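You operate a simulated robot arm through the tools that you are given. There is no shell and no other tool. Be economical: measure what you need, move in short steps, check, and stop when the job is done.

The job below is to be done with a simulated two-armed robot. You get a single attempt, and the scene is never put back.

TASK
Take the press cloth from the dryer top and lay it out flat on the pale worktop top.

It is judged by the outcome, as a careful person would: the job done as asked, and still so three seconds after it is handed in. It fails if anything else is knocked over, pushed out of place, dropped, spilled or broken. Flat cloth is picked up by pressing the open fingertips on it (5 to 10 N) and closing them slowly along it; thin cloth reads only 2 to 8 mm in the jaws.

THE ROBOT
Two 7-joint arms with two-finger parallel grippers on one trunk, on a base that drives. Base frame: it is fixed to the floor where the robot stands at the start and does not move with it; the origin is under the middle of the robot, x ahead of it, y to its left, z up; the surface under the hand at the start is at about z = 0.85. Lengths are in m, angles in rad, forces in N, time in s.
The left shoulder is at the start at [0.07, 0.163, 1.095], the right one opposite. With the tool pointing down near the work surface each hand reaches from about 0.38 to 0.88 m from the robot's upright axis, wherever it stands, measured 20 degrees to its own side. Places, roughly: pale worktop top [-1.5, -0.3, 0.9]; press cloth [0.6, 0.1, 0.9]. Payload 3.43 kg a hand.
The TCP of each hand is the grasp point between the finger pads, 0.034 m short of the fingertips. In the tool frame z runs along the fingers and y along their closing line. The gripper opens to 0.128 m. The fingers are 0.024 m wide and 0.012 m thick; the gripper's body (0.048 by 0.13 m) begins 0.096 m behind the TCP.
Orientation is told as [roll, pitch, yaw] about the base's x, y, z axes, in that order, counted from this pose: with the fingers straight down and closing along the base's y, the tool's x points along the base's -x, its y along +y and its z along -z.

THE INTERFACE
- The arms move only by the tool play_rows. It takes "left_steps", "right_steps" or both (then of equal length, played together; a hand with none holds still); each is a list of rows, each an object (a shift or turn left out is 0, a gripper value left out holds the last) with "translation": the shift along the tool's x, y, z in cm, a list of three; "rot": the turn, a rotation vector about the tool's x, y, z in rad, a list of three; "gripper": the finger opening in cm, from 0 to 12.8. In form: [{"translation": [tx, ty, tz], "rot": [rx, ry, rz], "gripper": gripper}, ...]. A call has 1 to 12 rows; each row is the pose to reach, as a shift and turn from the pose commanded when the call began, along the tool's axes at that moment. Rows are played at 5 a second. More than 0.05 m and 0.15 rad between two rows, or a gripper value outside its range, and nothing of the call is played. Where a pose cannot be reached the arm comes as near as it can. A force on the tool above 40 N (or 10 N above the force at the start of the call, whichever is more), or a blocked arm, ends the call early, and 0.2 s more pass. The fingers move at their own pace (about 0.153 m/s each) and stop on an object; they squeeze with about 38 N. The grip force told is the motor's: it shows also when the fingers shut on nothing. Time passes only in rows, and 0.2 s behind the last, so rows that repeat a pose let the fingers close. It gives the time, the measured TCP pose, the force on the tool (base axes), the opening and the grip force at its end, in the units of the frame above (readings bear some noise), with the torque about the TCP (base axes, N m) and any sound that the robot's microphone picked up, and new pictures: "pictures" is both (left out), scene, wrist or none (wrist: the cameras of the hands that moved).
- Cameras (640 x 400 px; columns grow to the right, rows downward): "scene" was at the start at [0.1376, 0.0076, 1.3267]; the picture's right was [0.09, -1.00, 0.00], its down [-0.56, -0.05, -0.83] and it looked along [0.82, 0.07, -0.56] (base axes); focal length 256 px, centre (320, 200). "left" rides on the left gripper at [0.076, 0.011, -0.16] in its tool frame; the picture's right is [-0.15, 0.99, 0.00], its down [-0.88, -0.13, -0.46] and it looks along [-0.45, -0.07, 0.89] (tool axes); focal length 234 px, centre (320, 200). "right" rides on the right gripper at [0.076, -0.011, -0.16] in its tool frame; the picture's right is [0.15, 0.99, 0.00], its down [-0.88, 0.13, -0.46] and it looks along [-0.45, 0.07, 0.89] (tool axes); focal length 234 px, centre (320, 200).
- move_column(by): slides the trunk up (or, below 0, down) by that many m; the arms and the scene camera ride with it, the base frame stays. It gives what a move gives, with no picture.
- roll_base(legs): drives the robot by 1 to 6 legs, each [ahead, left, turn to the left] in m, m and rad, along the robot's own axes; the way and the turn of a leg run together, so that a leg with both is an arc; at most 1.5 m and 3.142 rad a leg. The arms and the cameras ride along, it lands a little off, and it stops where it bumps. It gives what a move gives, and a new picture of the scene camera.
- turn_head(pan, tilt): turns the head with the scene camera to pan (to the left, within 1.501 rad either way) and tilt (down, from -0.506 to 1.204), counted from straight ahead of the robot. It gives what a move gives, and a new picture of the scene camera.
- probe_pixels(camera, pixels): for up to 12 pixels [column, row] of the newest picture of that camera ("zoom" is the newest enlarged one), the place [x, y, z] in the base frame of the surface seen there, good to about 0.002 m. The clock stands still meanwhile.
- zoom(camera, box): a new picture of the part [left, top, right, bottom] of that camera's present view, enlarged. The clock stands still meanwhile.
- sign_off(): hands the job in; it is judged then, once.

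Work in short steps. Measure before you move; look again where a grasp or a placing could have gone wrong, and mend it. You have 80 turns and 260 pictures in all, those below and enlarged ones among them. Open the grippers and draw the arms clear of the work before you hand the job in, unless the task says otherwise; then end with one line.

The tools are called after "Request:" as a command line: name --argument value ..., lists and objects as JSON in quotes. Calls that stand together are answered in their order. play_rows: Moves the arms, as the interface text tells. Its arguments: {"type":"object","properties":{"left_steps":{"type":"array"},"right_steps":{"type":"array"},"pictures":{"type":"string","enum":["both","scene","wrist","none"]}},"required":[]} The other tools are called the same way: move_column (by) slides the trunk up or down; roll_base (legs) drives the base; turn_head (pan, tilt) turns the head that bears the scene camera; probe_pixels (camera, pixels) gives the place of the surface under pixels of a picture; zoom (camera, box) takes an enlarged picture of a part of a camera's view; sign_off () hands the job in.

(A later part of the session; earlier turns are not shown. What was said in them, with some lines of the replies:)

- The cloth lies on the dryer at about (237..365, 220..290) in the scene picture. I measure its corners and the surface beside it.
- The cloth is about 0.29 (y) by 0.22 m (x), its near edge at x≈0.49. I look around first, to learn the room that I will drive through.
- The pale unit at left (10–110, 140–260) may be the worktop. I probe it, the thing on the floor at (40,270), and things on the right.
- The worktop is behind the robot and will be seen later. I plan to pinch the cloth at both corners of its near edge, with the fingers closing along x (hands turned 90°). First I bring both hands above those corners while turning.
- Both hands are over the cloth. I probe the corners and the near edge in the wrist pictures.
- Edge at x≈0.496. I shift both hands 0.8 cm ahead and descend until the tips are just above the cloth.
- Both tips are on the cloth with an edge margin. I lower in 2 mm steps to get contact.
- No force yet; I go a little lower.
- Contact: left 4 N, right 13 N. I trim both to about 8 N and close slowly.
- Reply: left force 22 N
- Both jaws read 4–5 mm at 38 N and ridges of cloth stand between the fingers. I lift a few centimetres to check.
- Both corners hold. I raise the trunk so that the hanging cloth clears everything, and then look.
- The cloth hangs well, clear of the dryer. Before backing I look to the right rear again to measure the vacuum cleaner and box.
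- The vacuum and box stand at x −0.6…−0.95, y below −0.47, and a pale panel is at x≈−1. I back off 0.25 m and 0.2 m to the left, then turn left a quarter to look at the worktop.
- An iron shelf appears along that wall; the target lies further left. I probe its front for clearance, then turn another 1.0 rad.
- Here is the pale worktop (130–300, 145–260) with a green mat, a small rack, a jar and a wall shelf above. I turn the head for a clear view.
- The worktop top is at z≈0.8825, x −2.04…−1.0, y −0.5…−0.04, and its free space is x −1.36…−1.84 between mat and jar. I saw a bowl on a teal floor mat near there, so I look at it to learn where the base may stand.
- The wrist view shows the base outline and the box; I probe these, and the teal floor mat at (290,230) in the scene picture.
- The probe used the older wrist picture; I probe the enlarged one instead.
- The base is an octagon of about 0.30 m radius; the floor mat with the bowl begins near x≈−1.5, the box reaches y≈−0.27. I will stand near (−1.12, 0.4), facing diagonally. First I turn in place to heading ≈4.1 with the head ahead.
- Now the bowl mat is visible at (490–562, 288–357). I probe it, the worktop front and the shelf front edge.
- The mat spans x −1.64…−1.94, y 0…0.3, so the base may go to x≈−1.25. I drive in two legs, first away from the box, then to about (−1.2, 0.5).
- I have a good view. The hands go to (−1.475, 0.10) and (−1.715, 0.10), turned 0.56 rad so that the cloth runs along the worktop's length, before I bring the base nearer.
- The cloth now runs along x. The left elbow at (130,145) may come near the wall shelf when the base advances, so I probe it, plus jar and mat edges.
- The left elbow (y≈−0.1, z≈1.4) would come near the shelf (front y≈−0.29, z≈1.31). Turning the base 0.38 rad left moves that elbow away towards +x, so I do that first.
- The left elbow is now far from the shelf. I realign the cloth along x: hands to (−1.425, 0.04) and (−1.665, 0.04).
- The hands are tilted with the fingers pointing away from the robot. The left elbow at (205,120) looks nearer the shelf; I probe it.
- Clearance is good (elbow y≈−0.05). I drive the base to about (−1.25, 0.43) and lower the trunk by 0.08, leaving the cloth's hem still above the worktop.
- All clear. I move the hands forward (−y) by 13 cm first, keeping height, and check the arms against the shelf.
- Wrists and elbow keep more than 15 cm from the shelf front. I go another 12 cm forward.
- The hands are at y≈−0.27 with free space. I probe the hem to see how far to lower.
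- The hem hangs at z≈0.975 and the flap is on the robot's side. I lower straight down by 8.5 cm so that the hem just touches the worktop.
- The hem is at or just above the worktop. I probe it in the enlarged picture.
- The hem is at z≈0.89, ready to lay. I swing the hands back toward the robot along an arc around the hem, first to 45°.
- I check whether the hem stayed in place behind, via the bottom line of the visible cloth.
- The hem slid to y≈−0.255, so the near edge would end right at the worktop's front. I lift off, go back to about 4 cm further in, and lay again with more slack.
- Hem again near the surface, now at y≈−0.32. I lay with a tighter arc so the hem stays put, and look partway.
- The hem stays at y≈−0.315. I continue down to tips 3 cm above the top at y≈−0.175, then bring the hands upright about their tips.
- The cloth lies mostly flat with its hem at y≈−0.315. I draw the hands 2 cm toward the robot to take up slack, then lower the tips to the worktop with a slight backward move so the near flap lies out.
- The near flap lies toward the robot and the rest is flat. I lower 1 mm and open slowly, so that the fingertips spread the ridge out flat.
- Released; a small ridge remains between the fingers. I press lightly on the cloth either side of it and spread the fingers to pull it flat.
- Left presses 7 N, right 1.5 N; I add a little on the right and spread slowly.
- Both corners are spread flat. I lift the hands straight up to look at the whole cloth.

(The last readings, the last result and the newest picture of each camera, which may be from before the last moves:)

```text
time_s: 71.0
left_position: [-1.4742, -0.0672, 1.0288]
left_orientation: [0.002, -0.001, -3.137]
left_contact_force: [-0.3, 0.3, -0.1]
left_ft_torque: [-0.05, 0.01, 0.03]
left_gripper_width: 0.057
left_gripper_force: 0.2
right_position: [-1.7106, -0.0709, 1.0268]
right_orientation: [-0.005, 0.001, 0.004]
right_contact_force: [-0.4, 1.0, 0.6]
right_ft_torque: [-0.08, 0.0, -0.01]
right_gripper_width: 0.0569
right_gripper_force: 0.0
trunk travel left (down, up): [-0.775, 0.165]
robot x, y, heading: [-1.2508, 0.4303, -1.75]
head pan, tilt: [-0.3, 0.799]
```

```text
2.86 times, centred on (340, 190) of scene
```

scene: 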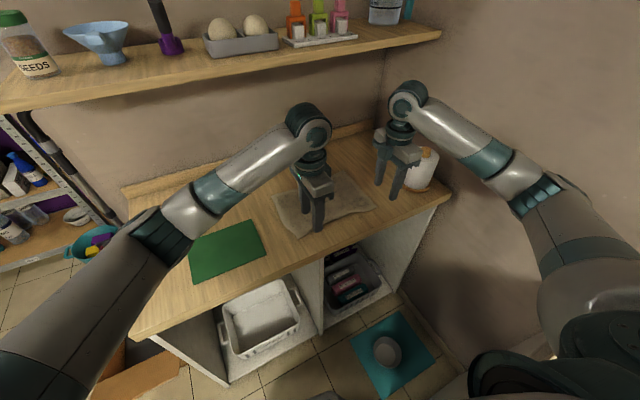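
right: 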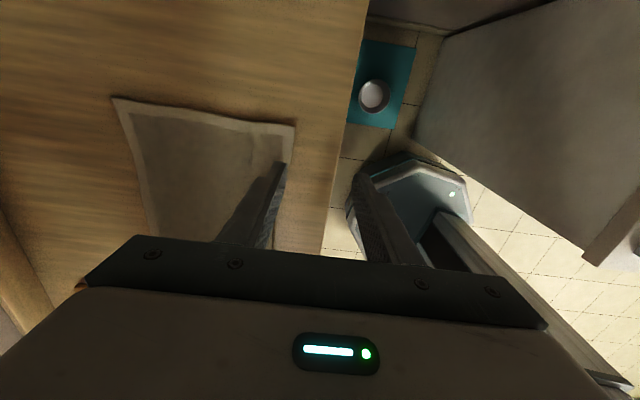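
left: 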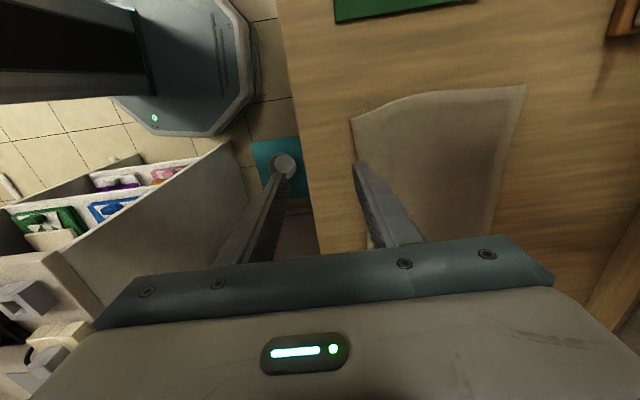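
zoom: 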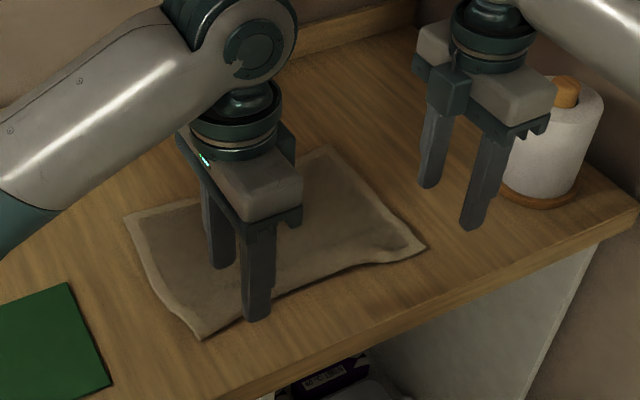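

The cloth lies flat. I draw both hands clear of the worktop and check the cloth as a whole.

Request:
play_rows --left_steps '[{"translation": [0, -4, -3]}, {"translation": [0, -8, -6]}, {"translation": [0, -11, -8]}, {"translation": [0, -13, -10]}]' --right_steps '[{"translation": [0, 4, -3]}, {"translation": [0, 8, -6]}, {"translation": [0, 12, -8]}, {"translation": [0, 15, -10]}]' --pictures "scene"

Request:
roll_base --legs '[[-0.2, 0.0, 0.0]]'

```text
time_s: 72.0
left_position: [-1.4742, 0.0603, 1.1291]
left_orientation: [0.002, -0.001, -3.14]
left_contact_force: [-0.9, 1.3, -0.3]
left_ft_torque: [-0.04, -0.02, 0.03]
left_gripper_width: 0.057
left_gripper_force: 0.1
right_position: [-1.7135, 0.0799, 1.1261]
right_orientation: [-0.004, 0.0, 0.003]
right_contact_force: [0.2, 1.4, 0.5]
right_ft_torque: [-0.01, 0.01, -0.01]
right_gripper_width: 0.0569
right_gripper_force: 0.1
trunk travel left (down, up): [-0.775, 0.165]
robot x, y, heading: [-1.2524, 0.4349, -1.753]
head pan, tilt: [-0.3, 0.799]
```

scene: 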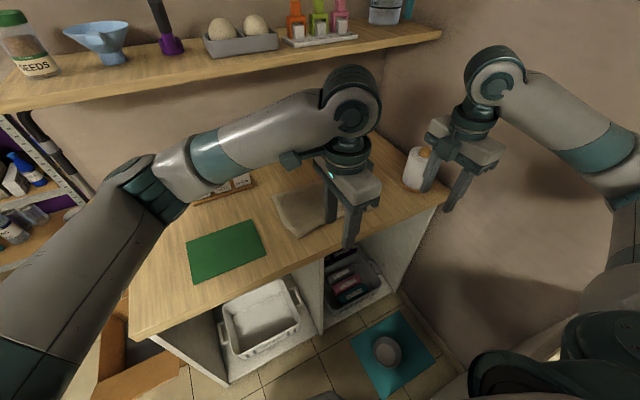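

```text
time_s: 73.6
left_position: [-1.4386, 0.2544, 1.1269]
left_orientation: [0.0, -0.002, -3.139]
left_contact_force: [0.2, 0.1, 0.2]
left_ft_torque: [-0.01, 0.02, -0.02]
left_gripper_width: 0.0572
left_gripper_force: 0.1
right_position: [-1.6782, 0.274, 1.1237]
right_orientation: [0.001, 0.0, 0.002]
right_contact_force: [0.2, 1.4, -0.2]
right_ft_torque: [0.01, 0.01, 0.0]
right_gripper_width: 0.0568
right_gripper_force: 0.0
trunk travel left (down, up): [-0.775, 0.165]
robot x, y, heading: [-1.2147, 0.6309, -1.758]
head pan, tilt: [-0.3, 0.799]
```

scene: 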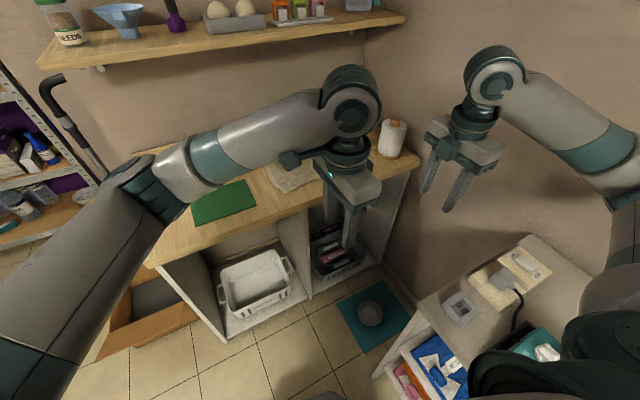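

The left hand hides the cloth. I move it aside (+x) for a clear last look.

Request:
play_rows --left_steps '[{"translation": [4, 0, 0]}, {"translation": [8, 0, 0]}, {"translation": [12, 0, 0]}, {"translation": [16, 0, 0]}, {"translation": [20, 0, 0]}, {"translation": [24, 0, 0]}]' --pictures "scene"

Request:
zoom --camera "scene" --box '[180, 110, 420, 260]'

```text
time_s: 75.0
left_position: [-1.1943, 0.2542, 1.1286]
left_orientation: [0.0, -0.002, -3.141]
left_contact_force: [0.6, 0.5, 0.6]
left_ft_torque: [0.01, 0.0, -0.02]
left_gripper_width: 0.0571
left_gripper_force: 0.1
right_position: [-1.6752, 0.2753, 1.1238]
right_orientation: [0.001, 0.001, 0.002]
right_contact_force: [-0.3, 0.7, 0.1]
right_ft_torque: [-0.01, 0.02, 0.01]
right_gripper_width: 0.0568
right_gripper_force: 0.1
trunk travel left (down, up): [-0.775, 0.165]
robot x, y, heading: [-1.215, 0.6297, -1.749]
head pan, tilt: [-0.3, 0.799]
```

scene: 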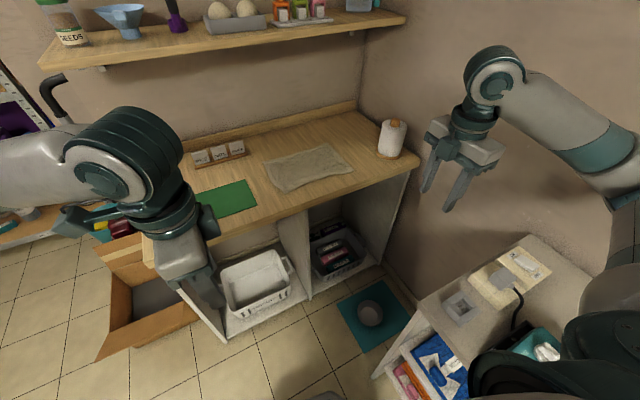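

```text
2.67 times, centred on (300, 185) of scene
```

zoom: 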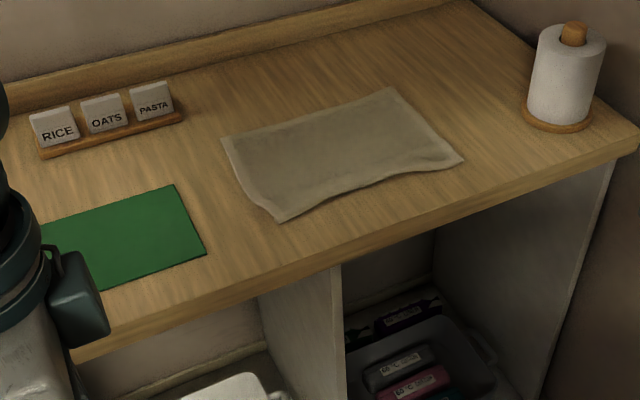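

The cloth lies flat between mat and towel roll, well inside the edges. I check its heights for hidden folds.

Request:
probe_pixels --camera "zoom" --pixels '[[226, 140], [392, 92], [458, 159], [282, 217], [340, 150], [260, 190], [300, 195], [360, 180], [420, 160], [310, 120], [425, 130], [240, 165]]'

```text
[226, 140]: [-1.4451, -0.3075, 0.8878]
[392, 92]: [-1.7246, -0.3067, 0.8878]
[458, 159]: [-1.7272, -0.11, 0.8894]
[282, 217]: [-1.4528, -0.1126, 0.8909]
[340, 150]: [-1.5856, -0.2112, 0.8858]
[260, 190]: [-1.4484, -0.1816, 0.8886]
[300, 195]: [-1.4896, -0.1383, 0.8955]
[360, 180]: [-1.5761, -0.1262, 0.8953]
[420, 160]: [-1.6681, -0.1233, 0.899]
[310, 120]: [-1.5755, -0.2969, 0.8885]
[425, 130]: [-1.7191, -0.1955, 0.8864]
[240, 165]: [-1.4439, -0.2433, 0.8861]
```

The near strip has a ripple about 1 cm high (y −0.12…−0.14), and about 2 cm of length is missing there. I mend that: go back, press with both hands and pull the near edge toward the robot.

Request:
roll_base --legs '[[0.2, 0.0, 0.0]]'

```text
time_s: 76.6
left_position: [-1.233, 0.0573, 1.1283]
left_orientation: [0.001, -0.001, 3.141]
left_contact_force: [0.4, 0.0, 0.1]
left_ft_torque: [0.01, 0.0, 0.02]
left_gripper_width: 0.057
left_gripper_force: 0.0
right_position: [-1.7157, 0.0798, 1.1245]
right_orientation: [-0.001, -0.001, -0.003]
right_contact_force: [-0.5, 0.1, 0.9]
right_ft_torque: [-0.03, 0.0, 0.0]
right_gripper_width: 0.057
right_gripper_force: 0.0
trunk travel left (down, up): [-0.775, 0.165]
robot x, y, heading: [-1.2511, 0.4337, -1.758]
head pan, tilt: [-0.3, 0.799]
```

scene: 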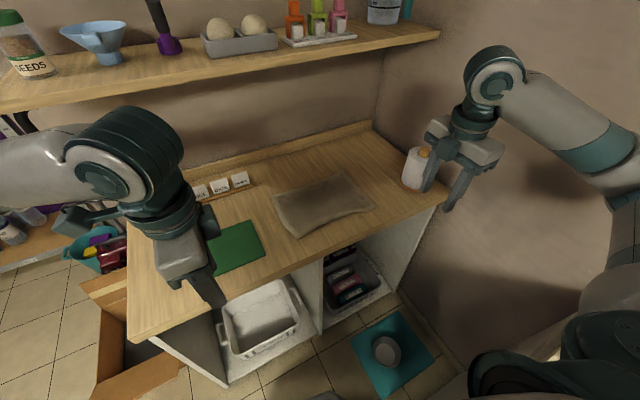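

I bring the hands over the cloth at (−1.49, −0.165) and (−1.68, −0.165), opening 5 cm, tips about 4 cm above it.

Request:
play_rows --left_steps '[{"translation": [-3.2, 2.8, 0], "gripper": 5.0}, {"translation": [-6.4, 5.6, 0]}, {"translation": [-9.6, 8.3, 0]}, {"translation": [-12.8, 11.1, 0]}, {"translation": [-16.0, 13.9, 0]}, {"translation": [-19.2, 16.6, 0]}, {"translation": [-22.4, 19.4, 0]}, {"translation": [-25.7, 22.2, 0]}, {"translation": [-25.7, 22.2, 4.2]}, {"translation": [-25.7, 22.2, 8.4]}, {"translation": [-25.7, 22.2, 12.6]}, {"translation": [-25.7, 22.2, 16.5]}]' --right_steps '[{"translation": [-0.4, -3.1, 0], "gripper": 5.0}, {"translation": [-0.9, -6.1, 0]}, {"translation": [-1.3, -9.2, 0]}, {"translation": [-1.8, -12.3, 0]}, {"translation": [-2.2, -15.3, 0]}, {"translation": [-2.7, -18.4, 0]}, {"translation": [-3.1, -21.4, 0]}, {"translation": [-3.6, -24.5, 0]}, {"translation": [-3.6, -24.5, 4.2]}, {"translation": [-3.6, -24.5, 8.4]}, {"translation": [-3.6, -24.5, 12.6]}, {"translation": [-3.6, -24.5, 16.2]}]'

```text
time_s: 79.2
left_position: [-1.4918, -0.1664, 0.9604]
left_orientation: [-0.001, 0.0, 3.14]
left_contact_force: [0.4, -0.7, -0.5]
left_ft_torque: [0.02, -0.03, 0.02]
left_gripper_width: 0.0499
left_gripper_force: 0.0
right_position: [-1.6792, -0.1685, 0.9617]
right_orientation: [-0.001, -0.002, -0.002]
right_contact_force: [-0.2, -0.2, -0.1]
right_ft_torque: [0.03, -0.02, 0.01]
right_gripper_width: 0.05
right_gripper_force: 0.0
trunk travel left (down, up): [-0.775, 0.165]
robot x, y, heading: [-1.2507, 0.4342, -1.76]
head pan, tilt: [-0.3, 0.799]
```

scene: 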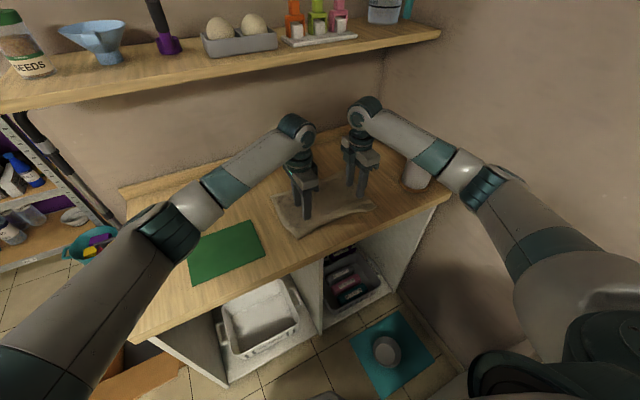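
right: 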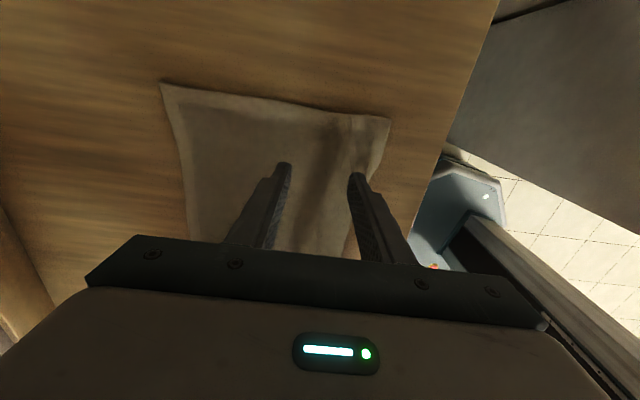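
left: 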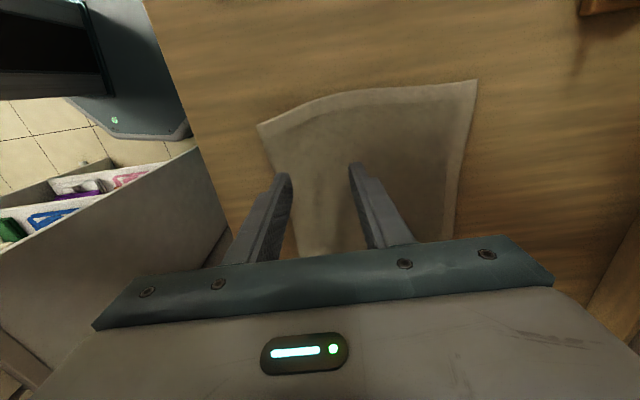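

The near edge bows inward mid-way, so I shift 1 cm inward (−y) and lower until light contact.

Request:
play_rows --left_steps '[{"translation": [0, 1.0, 1.5]}, {"translation": [0, 1.0, 3.0]}, {"translation": [0, 1.0, 3.8]}, {"translation": [0, 1.0, 4.2]}]' --right_steps '[{"translation": [0, -0.8, 1.5]}, {"translation": [0, -0.8, 3.0]}, {"translation": [0, -0.8, 3.8]}, {"translation": [0, -0.8, 4.4]}]' --pictures "wrist"

```text
time_s: 80.2
left_position: [-1.4905, -0.175, 0.9214]
left_orientation: [-0.001, 0.0, 3.144]
left_contact_force: [-0.4, -0.4, -0.2]
left_ft_torque: [0.03, -0.03, 0.0]
left_gripper_width: 0.05
left_gripper_force: 0.1
right_position: [-1.6791, -0.1739, 0.9186]
right_orientation: [-0.002, 0.001, -0.002]
right_contact_force: [0.5, -0.3, 2.8]
right_ft_torque: [-0.03, 0.01, 0.02]
right_gripper_width: 0.05
right_gripper_force: 0.1
trunk travel left (down, up): [-0.775, 0.165]
robot x, y, heading: [-1.2496, 0.4339, -1.76]
head pan, tilt: [-0.3, 0.799]
```

right: 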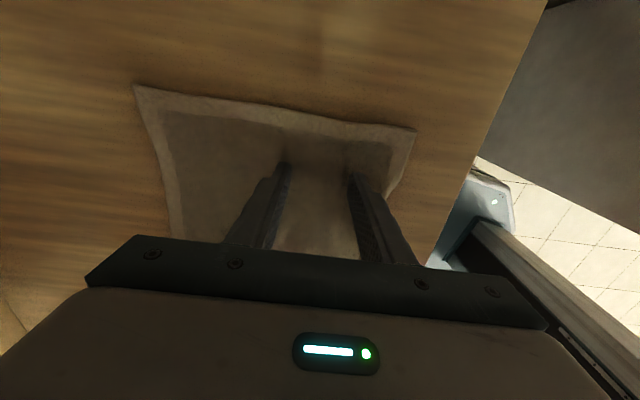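
left: 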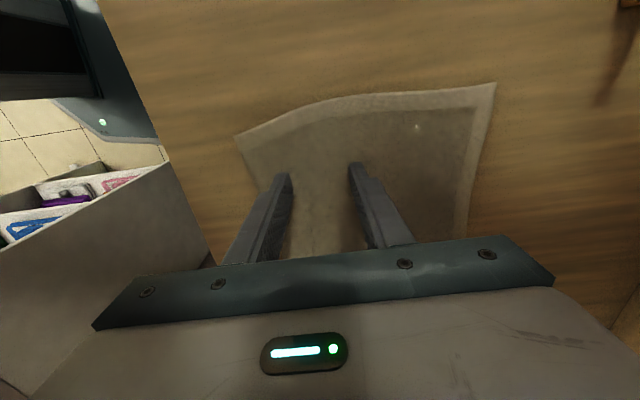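

The fingertips are on the cloth inside its near edge. I press and spread: the far fingers stay, the near ones drag 3 cm toward the robot.

Request:
play_rows --left_steps '[{"translation": [0, 0, 0.3]}, {"translation": [0, 0, 0.5]}, {"translation": [0, -0.25, 0.5], "gripper": 5.5}, {"translation": [0, -0.5, 0.5], "gripper": 6.0}, {"translation": [0, -0.75, 0.5], "gripper": 6.5}, {"translation": [0, -1.0, 0.5], "gripper": 7.0}, {"translation": [0, -1.25, 0.5], "gripper": 7.5}, {"translation": [0, -1.5, 0.5], "gripper": 8.0}, {"translation": [0, -1.5, 0.5], "gripper": 8.0}]' --right_steps '[{"translation": [0, 0, 0.1]}, {"translation": [0, 0, 0.2]}, {"translation": [0, 0.25, 0.2], "gripper": 5.5}, {"translation": [0, 0.5, 0.2], "gripper": 6.0}, {"translation": [0, 0.75, 0.2], "gripper": 6.5}, {"translation": [0, 1.0, 0.2], "gripper": 7.0}, {"translation": [0, 1.25, 0.2], "gripper": 7.5}, {"translation": [0, 1.5, 0.2], "gripper": 8.0}, {"translation": [0, 1.5, 0.2], "gripper": 8.0}]' --pictures "wrist"

```text
time_s: 82.2
left_position: [-1.4911, -0.1609, 0.9174]
left_orientation: [0.002, -0.004, 3.143]
left_contact_force: [0.1, -2.4, 8.0]
left_ft_torque: [0.05, 0.05, 0.01]
left_gripper_width: 0.077
left_gripper_force: 0.0
right_position: [-1.6788, -0.1585, 0.9162]
right_orientation: [-0.002, 0.0, 0.0]
right_contact_force: [-0.9, -2.7, 8.8]
right_ft_torque: [-0.08, 0.03, 0.02]
right_gripper_width: 0.0758
right_gripper_force: 0.1
trunk travel left (down, up): [-0.775, 0.165]
robot x, y, heading: [-1.2525, 0.4321, -1.758]
head pan, tilt: [-0.3, 0.799]
```

right: 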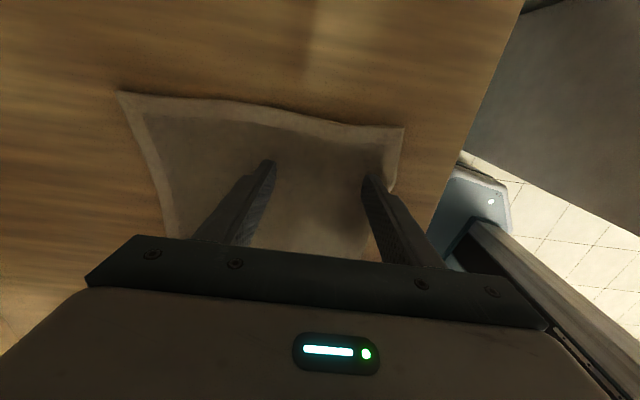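
left: 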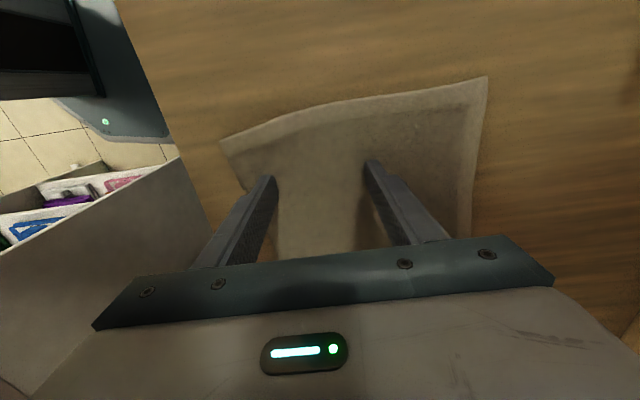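

The strip between the fingers is flat now. I lift the hands and withdraw to look.

Request:
play_rows --left_steps '[{"translation": [0, 0, -1]}, {"translation": [0, 0, -4]}, {"translation": [0, 0, -8]}, {"translation": [2, -4, -10]}, {"translation": [5, -7.5, -12]}, {"translation": [8, -11, -14]}, {"translation": [11, -14, -16]}, {"translation": [15, -16, -18]}, {"translation": [19, -18, -19]}, {"translation": [23, -19, -20]}]' --right_steps '[{"translation": [0, 0, -1]}, {"translation": [0, 0, -4]}, {"translation": [0, 0, -8]}, {"translation": [0.5, 4, -10]}, {"translation": [1, 8, -12]}, {"translation": [1.5, 12, -14]}, {"translation": [2, 15, -16]}, {"translation": [2.5, 18, -18]}, {"translation": [3, 21, -19]}, {"translation": [3, 23, -20]}]' --pictures "scene"

Request:
zoom --camera "scene" --box '[220, 130, 440, 270]'

```text
refused: row 5 steps farther than a row can; nothing moved
```

```text
2.86 times, centred on (330, 200) of scene
```

zoom: 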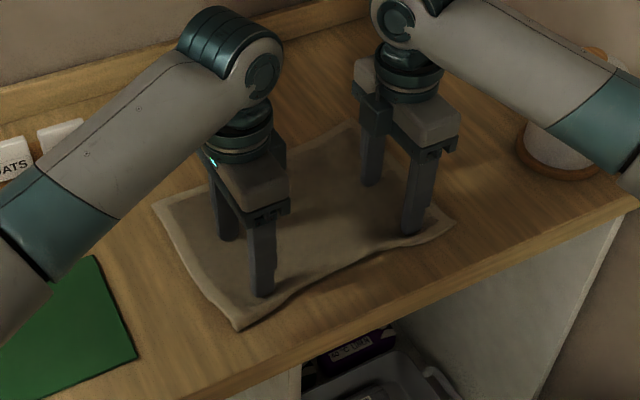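

A step was too long; I repeat the withdrawal with shorter ones.

Request:
play_rows --left_steps '[{"translation": [0, 0, -1]}, {"translation": [0, 0, -4]}, {"translation": [0, 0, -8]}, {"translation": [2, -3, -10]}, {"translation": [4, -6, -12]}, {"translation": [6.5, -9, -14]}, {"translation": [9, -12, -16]}, {"translation": [12, -14, -18]}, {"translation": [15.5, -16, -19]}, {"translation": [19, -18, -20]}, {"translation": [23, -19, -20]}]' --right_steps '[{"translation": [0, 0, -1]}, {"translation": [0, 0, -4]}, {"translation": [0, 0, -8]}, {"translation": [0.5, 3, -10]}, {"translation": [1, 6, -12]}, {"translation": [1.5, 9, -14]}, {"translation": [2, 12, -16]}, {"translation": [2.5, 15, -18]}, {"translation": [3, 18, -19]}, {"translation": [3, 21, -20]}, {"translation": [3, 23, -20]}]' --pictures "scene"

Request:
zoom --camera "scene" --box '[220, 130, 440, 270]'

```text
time_s: 84.6
left_position: [-1.2586, 0.0296, 1.1156]
left_orientation: [0.001, -0.002, 3.143]
left_contact_force: [0.5, -0.1, -0.1]
left_ft_torque: [0.02, 0.0, 0.01]
left_gripper_width: 0.0798
left_gripper_force: 0.1
right_position: [-1.7097, 0.0725, 1.1162]
right_orientation: [0.0, 0.0, -0.003]
right_contact_force: [0.8, 1.1, -0.6]
right_ft_torque: [-0.04, 0.05, -0.01]
right_gripper_width: 0.0798
right_gripper_force: 0.0
trunk travel left (down, up): [-0.775, 0.165]
robot x, y, heading: [-1.2504, 0.4318, -1.759]
head pan, tilt: [-0.3, 0.799]
```

scene: 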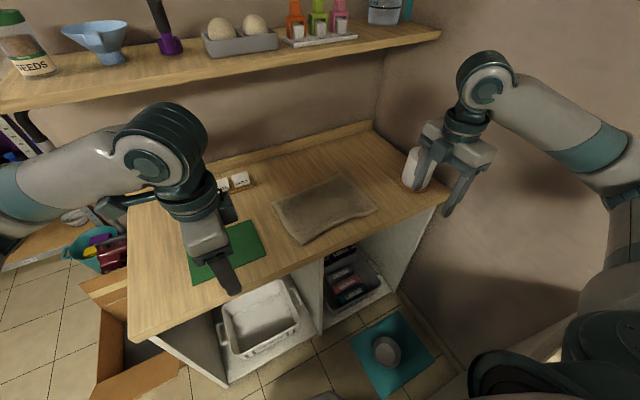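

```text
2.86 times, centred on (330, 200) of scene
```

zoom: 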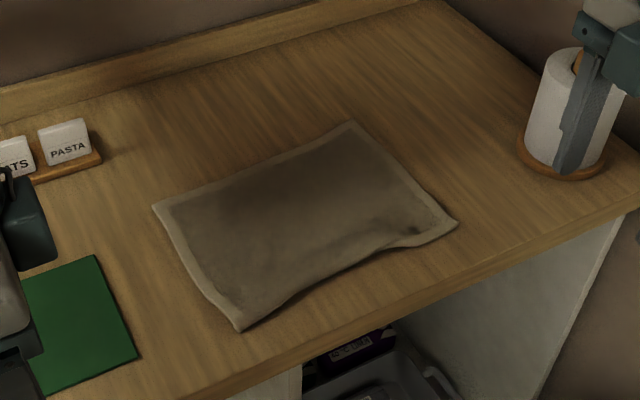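

Request:
probe_pixels --camera "zoom" --pixels '[[157, 207], [350, 126], [454, 225], [240, 325], [300, 285], [345, 262], [380, 245], [410, 235], [270, 295], [330, 230], [405, 215], [315, 283]]'

```text
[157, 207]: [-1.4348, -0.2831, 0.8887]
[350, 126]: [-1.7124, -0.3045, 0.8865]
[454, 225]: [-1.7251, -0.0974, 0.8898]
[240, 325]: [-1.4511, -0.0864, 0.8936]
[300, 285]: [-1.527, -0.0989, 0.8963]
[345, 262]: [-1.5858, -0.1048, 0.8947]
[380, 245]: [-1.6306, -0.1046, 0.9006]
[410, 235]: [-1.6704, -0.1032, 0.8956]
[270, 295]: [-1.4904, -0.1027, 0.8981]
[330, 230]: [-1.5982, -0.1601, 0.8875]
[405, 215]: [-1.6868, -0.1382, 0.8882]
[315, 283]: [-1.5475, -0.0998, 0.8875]
```

The main area is flat, but the middle of the near edge still curls up about 1 cm. I do one more press-and-pull right at that edge, at x≈−1.50 and −1.65.

Request:
play_rows --left_steps '[{"translation": [-3.4, 2.6, 0], "gripper": 5.0}, {"translation": [-6.9, 5.1, 0]}, {"translation": [-10.3, 7.7, 0]}, {"translation": [-13.8, 10.2, 0]}, {"translation": [-17.2, 12.8, 0]}, {"translation": [-20.7, 15.3, 0]}, {"translation": [-24.1, 17.9, 0]}, {"translation": [-24.1, 17.9, 4.4]}, {"translation": [-24.1, 17.9, 8.8]}, {"translation": [-24.1, 17.9, 13.2]}, {"translation": [-24.1, 17.9, 17.3]}, {"translation": [-24.1, 17.9, 19.0]}]' --right_steps '[{"translation": [-0.9, -3.2, 0], "gripper": 5.0}, {"translation": [-1.7, -6.3, 0]}, {"translation": [-2.6, -9.5, 0]}, {"translation": [-3.4, -12.7, 0]}, {"translation": [-4.3, -15.9, 0]}, {"translation": [-5.1, -19.0, 0]}, {"translation": [-6.0, -22.2, 0]}, {"translation": [-6.0, -22.2, 4.4]}, {"translation": [-6.0, -22.2, 8.8]}, {"translation": [-6.0, -22.2, 13.2]}, {"translation": [-6.0, -22.2, 17.3]}, {"translation": [-6.0, -22.2, 19.0]}]' --pictures "wrist"

```text
time_s: 87.2
left_position: [-1.5035, -0.1498, 0.9253]
left_orientation: [0.0, 0.0, 3.139]
left_contact_force: [-0.4, -0.6, 0.6]
left_ft_torque: [0.03, -0.02, 0.01]
left_gripper_width: 0.05
left_gripper_force: 0.0
right_position: [-1.6473, -0.1516, 0.9272]
right_orientation: [0.001, -0.001, -0.001]
right_contact_force: [0.1, -0.1, 0.2]
right_ft_torque: [-0.02, -0.01, 0.02]
right_gripper_width: 0.0502
right_gripper_force: 0.1
trunk travel left (down, up): [-0.775, 0.165]
robot x, y, heading: [-1.2528, 0.4316, -1.754]
head pan, tilt: [-0.3, 0.799]
```

right: 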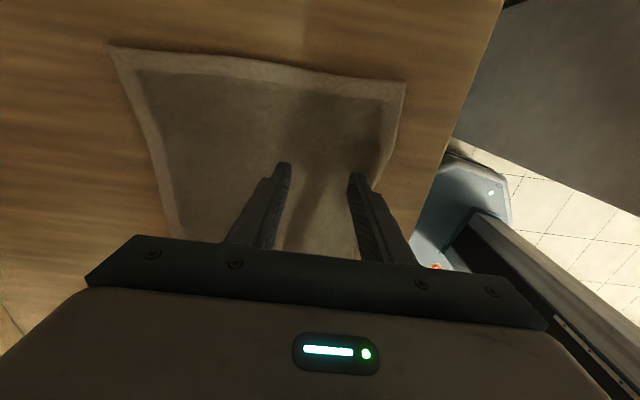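
left: 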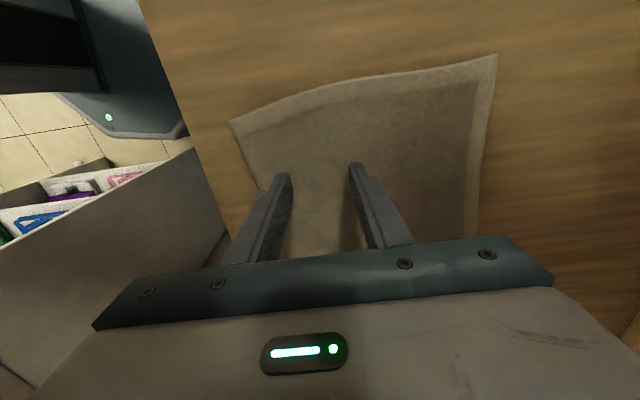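

The near fingers stand over the hem. I lower to about 8 N and spread again by 2 cm with the far fingers staying.

Request:
play_rows --left_steps '[{"translation": [0, 0, 0.5]}, {"translation": [0, 0, 0.9]}, {"translation": [0, -0.2, 0.9], "gripper": 5.4}, {"translation": [0, -0.4, 0.9], "gripper": 5.8}, {"translation": [0, -0.6, 0.9], "gripper": 6.2}, {"translation": [0, -0.8, 0.9], "gripper": 6.6}, {"translation": [0, -1.0, 0.9], "gripper": 7.0}, {"translation": [0, -1.0, 0.9], "gripper": 7.0}]' --right_steps '[{"translation": [0, 0, 0.6]}, {"translation": [0, 0, 1.1]}, {"translation": [0, 0.2, 1.1], "gripper": 5.4}, {"translation": [0, 0.4, 1.1], "gripper": 5.8}, {"translation": [0, 0.6, 1.1], "gripper": 6.2}, {"translation": [0, 0.8, 1.1], "gripper": 6.6}, {"translation": [0, 1.0, 1.1], "gripper": 7.0}, {"translation": [0, 1.0, 1.1], "gripper": 7.0}]' --pictures "wrist"

```text
time_s: 89.0
left_position: [-1.5007, -0.1382, 0.9194]
left_orientation: [0.0, -0.001, 3.142]
left_contact_force: [-0.7, -1.1, 0.7]
left_ft_torque: [0.02, -0.02, 0.02]
left_gripper_width: 0.0691
left_gripper_force: 0.1
right_position: [-1.6489, -0.1419, 0.9171]
right_orientation: [-0.004, 0.003, -0.001]
right_contact_force: [0.0, -4.1, 18.9]
right_ft_torque: [0.17, -0.1, -0.05]
right_gripper_width: 0.0623
right_gripper_force: 0.0
trunk travel left (down, up): [-0.775, 0.165]
robot x, y, heading: [-1.2542, 0.434, -1.754]
head pan, tilt: [-0.3, 0.799]
```

right: 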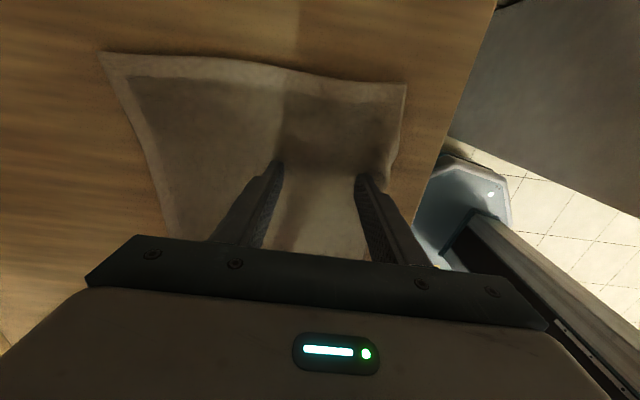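
left: 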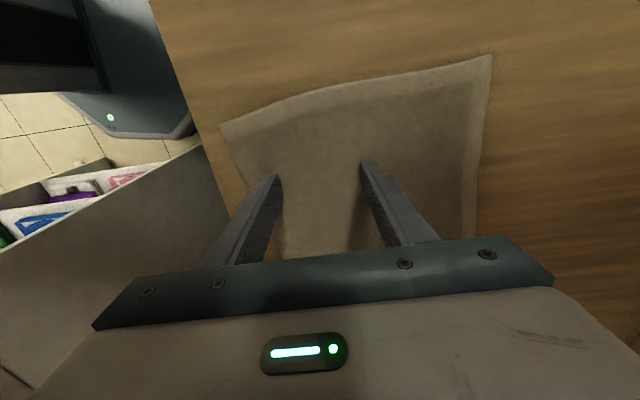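

Good enough on both sides; I lift straight up, withdraw the hands and inspect.

Request:
play_rows --left_steps '[{"translation": [0, 0, -1]}, {"translation": [0, 0, -4]}, {"translation": [0, 0, -8]}, {"translation": [2, -3, -10]}, {"translation": [4, -6, -12]}, {"translation": [6.5, -9, -14]}, {"translation": [9, -12, -16]}, {"translation": [12, -14, -18]}, {"translation": [15.5, -16, -19]}, {"translation": [19, -18, -20]}, {"translation": [23, -19, -20]}]' --right_steps '[{"translation": [0, 0, -1]}, {"translation": [0, 0, -4]}, {"translation": [0, 0, -8]}, {"translation": [0.5, 3, -10]}, {"translation": [1, 6, -12]}, {"translation": [1.5, 9, -14]}, {"translation": [2, 12, -16]}, {"translation": [2.5, 15, -18]}, {"translation": [3, 18, -19]}, {"translation": [3, 21, -20]}, {"translation": [3, 23, -20]}]' --pictures "scene"

Request:
zoom --camera "scene" --box '[220, 130, 440, 270]'

```text
time_s: 91.4
left_position: [-1.2693, 0.0541, 1.1185]
left_orientation: [0.001, -0.001, 3.142]
left_contact_force: [-0.2, -0.5, 0.5]
left_ft_torque: [-0.02, 0.07, -0.02]
left_gripper_width: 0.0703
left_gripper_force: 0.0
right_position: [-1.6769, 0.0902, 1.1156]
right_orientation: [-0.002, 0.001, 0.0]
right_contact_force: [0.0, -0.5, -0.1]
right_ft_torque: [-0.02, 0.04, 0.0]
right_gripper_width: 0.07
right_gripper_force: 0.0
trunk travel left (down, up): [-0.775, 0.165]
robot x, y, heading: [-1.2534, 0.435, -1.761]
head pan, tilt: [-0.3, 0.799]
```

scene: 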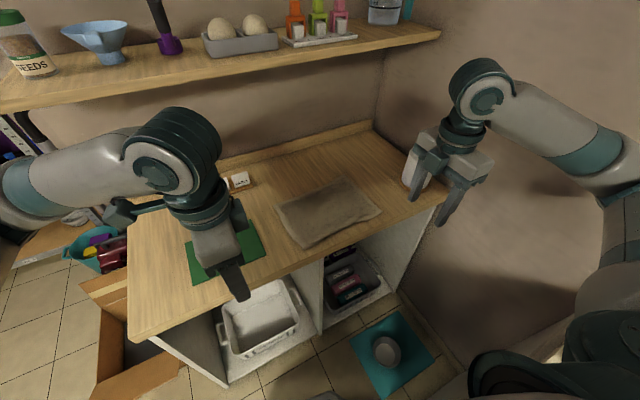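

```text
2.86 times, centred on (330, 200) of scene
```

zoom: 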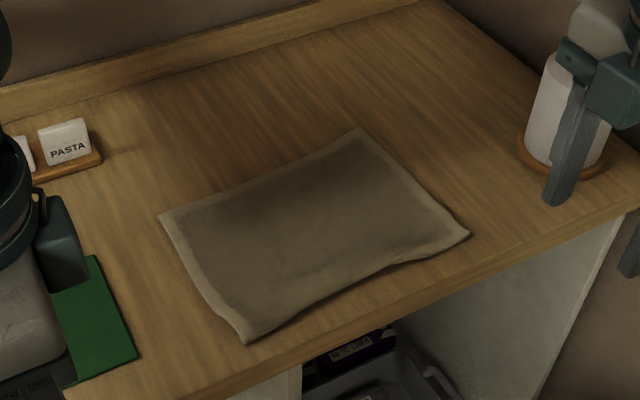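

The cloth is now flat all over and fully on the worktop, with everything else in place. I back the robot off and take a last look.

Request:
roll_base --legs '[[-0.2, 0.0, 0.0]]'

Request:
zoom --camera "scene" --box '[180, 100, 440, 260]'

```text
time_s: 93.0
left_position: [-1.2351, 0.2493, 1.1177]
left_orientation: [0.001, 0.001, 3.14]
left_contact_force: [0.1, 0.5, -0.5]
left_ft_torque: [-0.02, -0.03, -0.02]
left_gripper_width: 0.0699
left_gripper_force: 0.1
right_position: [-1.6427, 0.2859, 1.1135]
right_orientation: [0.0, -0.002, -0.001]
right_contact_force: [-0.2, 0.2, 0.5]
right_ft_torque: [-0.01, 0.0, 0.0]
right_gripper_width: 0.07
right_gripper_force: 0.0
trunk travel left (down, up): [-0.775, 0.165]
robot x, y, heading: [-1.2135, 0.6299, -1.754]
head pan, tilt: [-0.3, 0.799]
```

scene: 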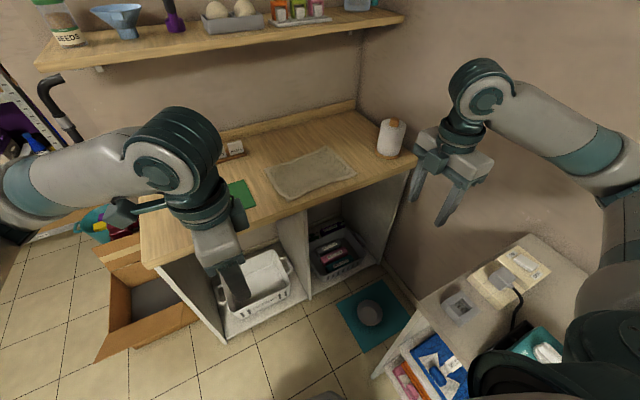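

```text
2.46 times, centred on (310, 180) of scene
```

zoom: 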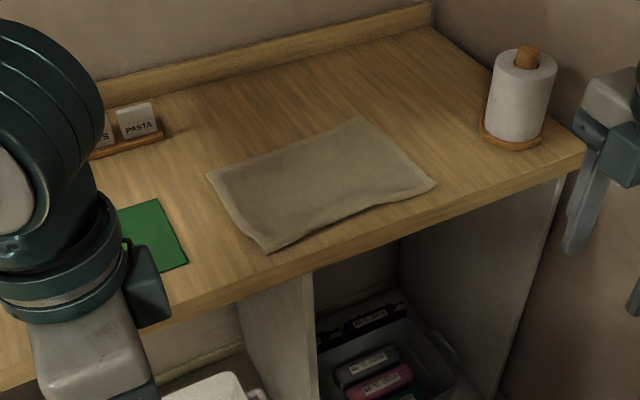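

The cloth lies flat at the named place, the grippers are open and both arms are clear of the worktop. I hand in.

Request:
sign_off

```text
The job is handed in.
```

I moved the press cloth from the dryer to the pale worktop. It lies flat between the green mat and the towel roll, and I saw nothing else moved or knocked over.
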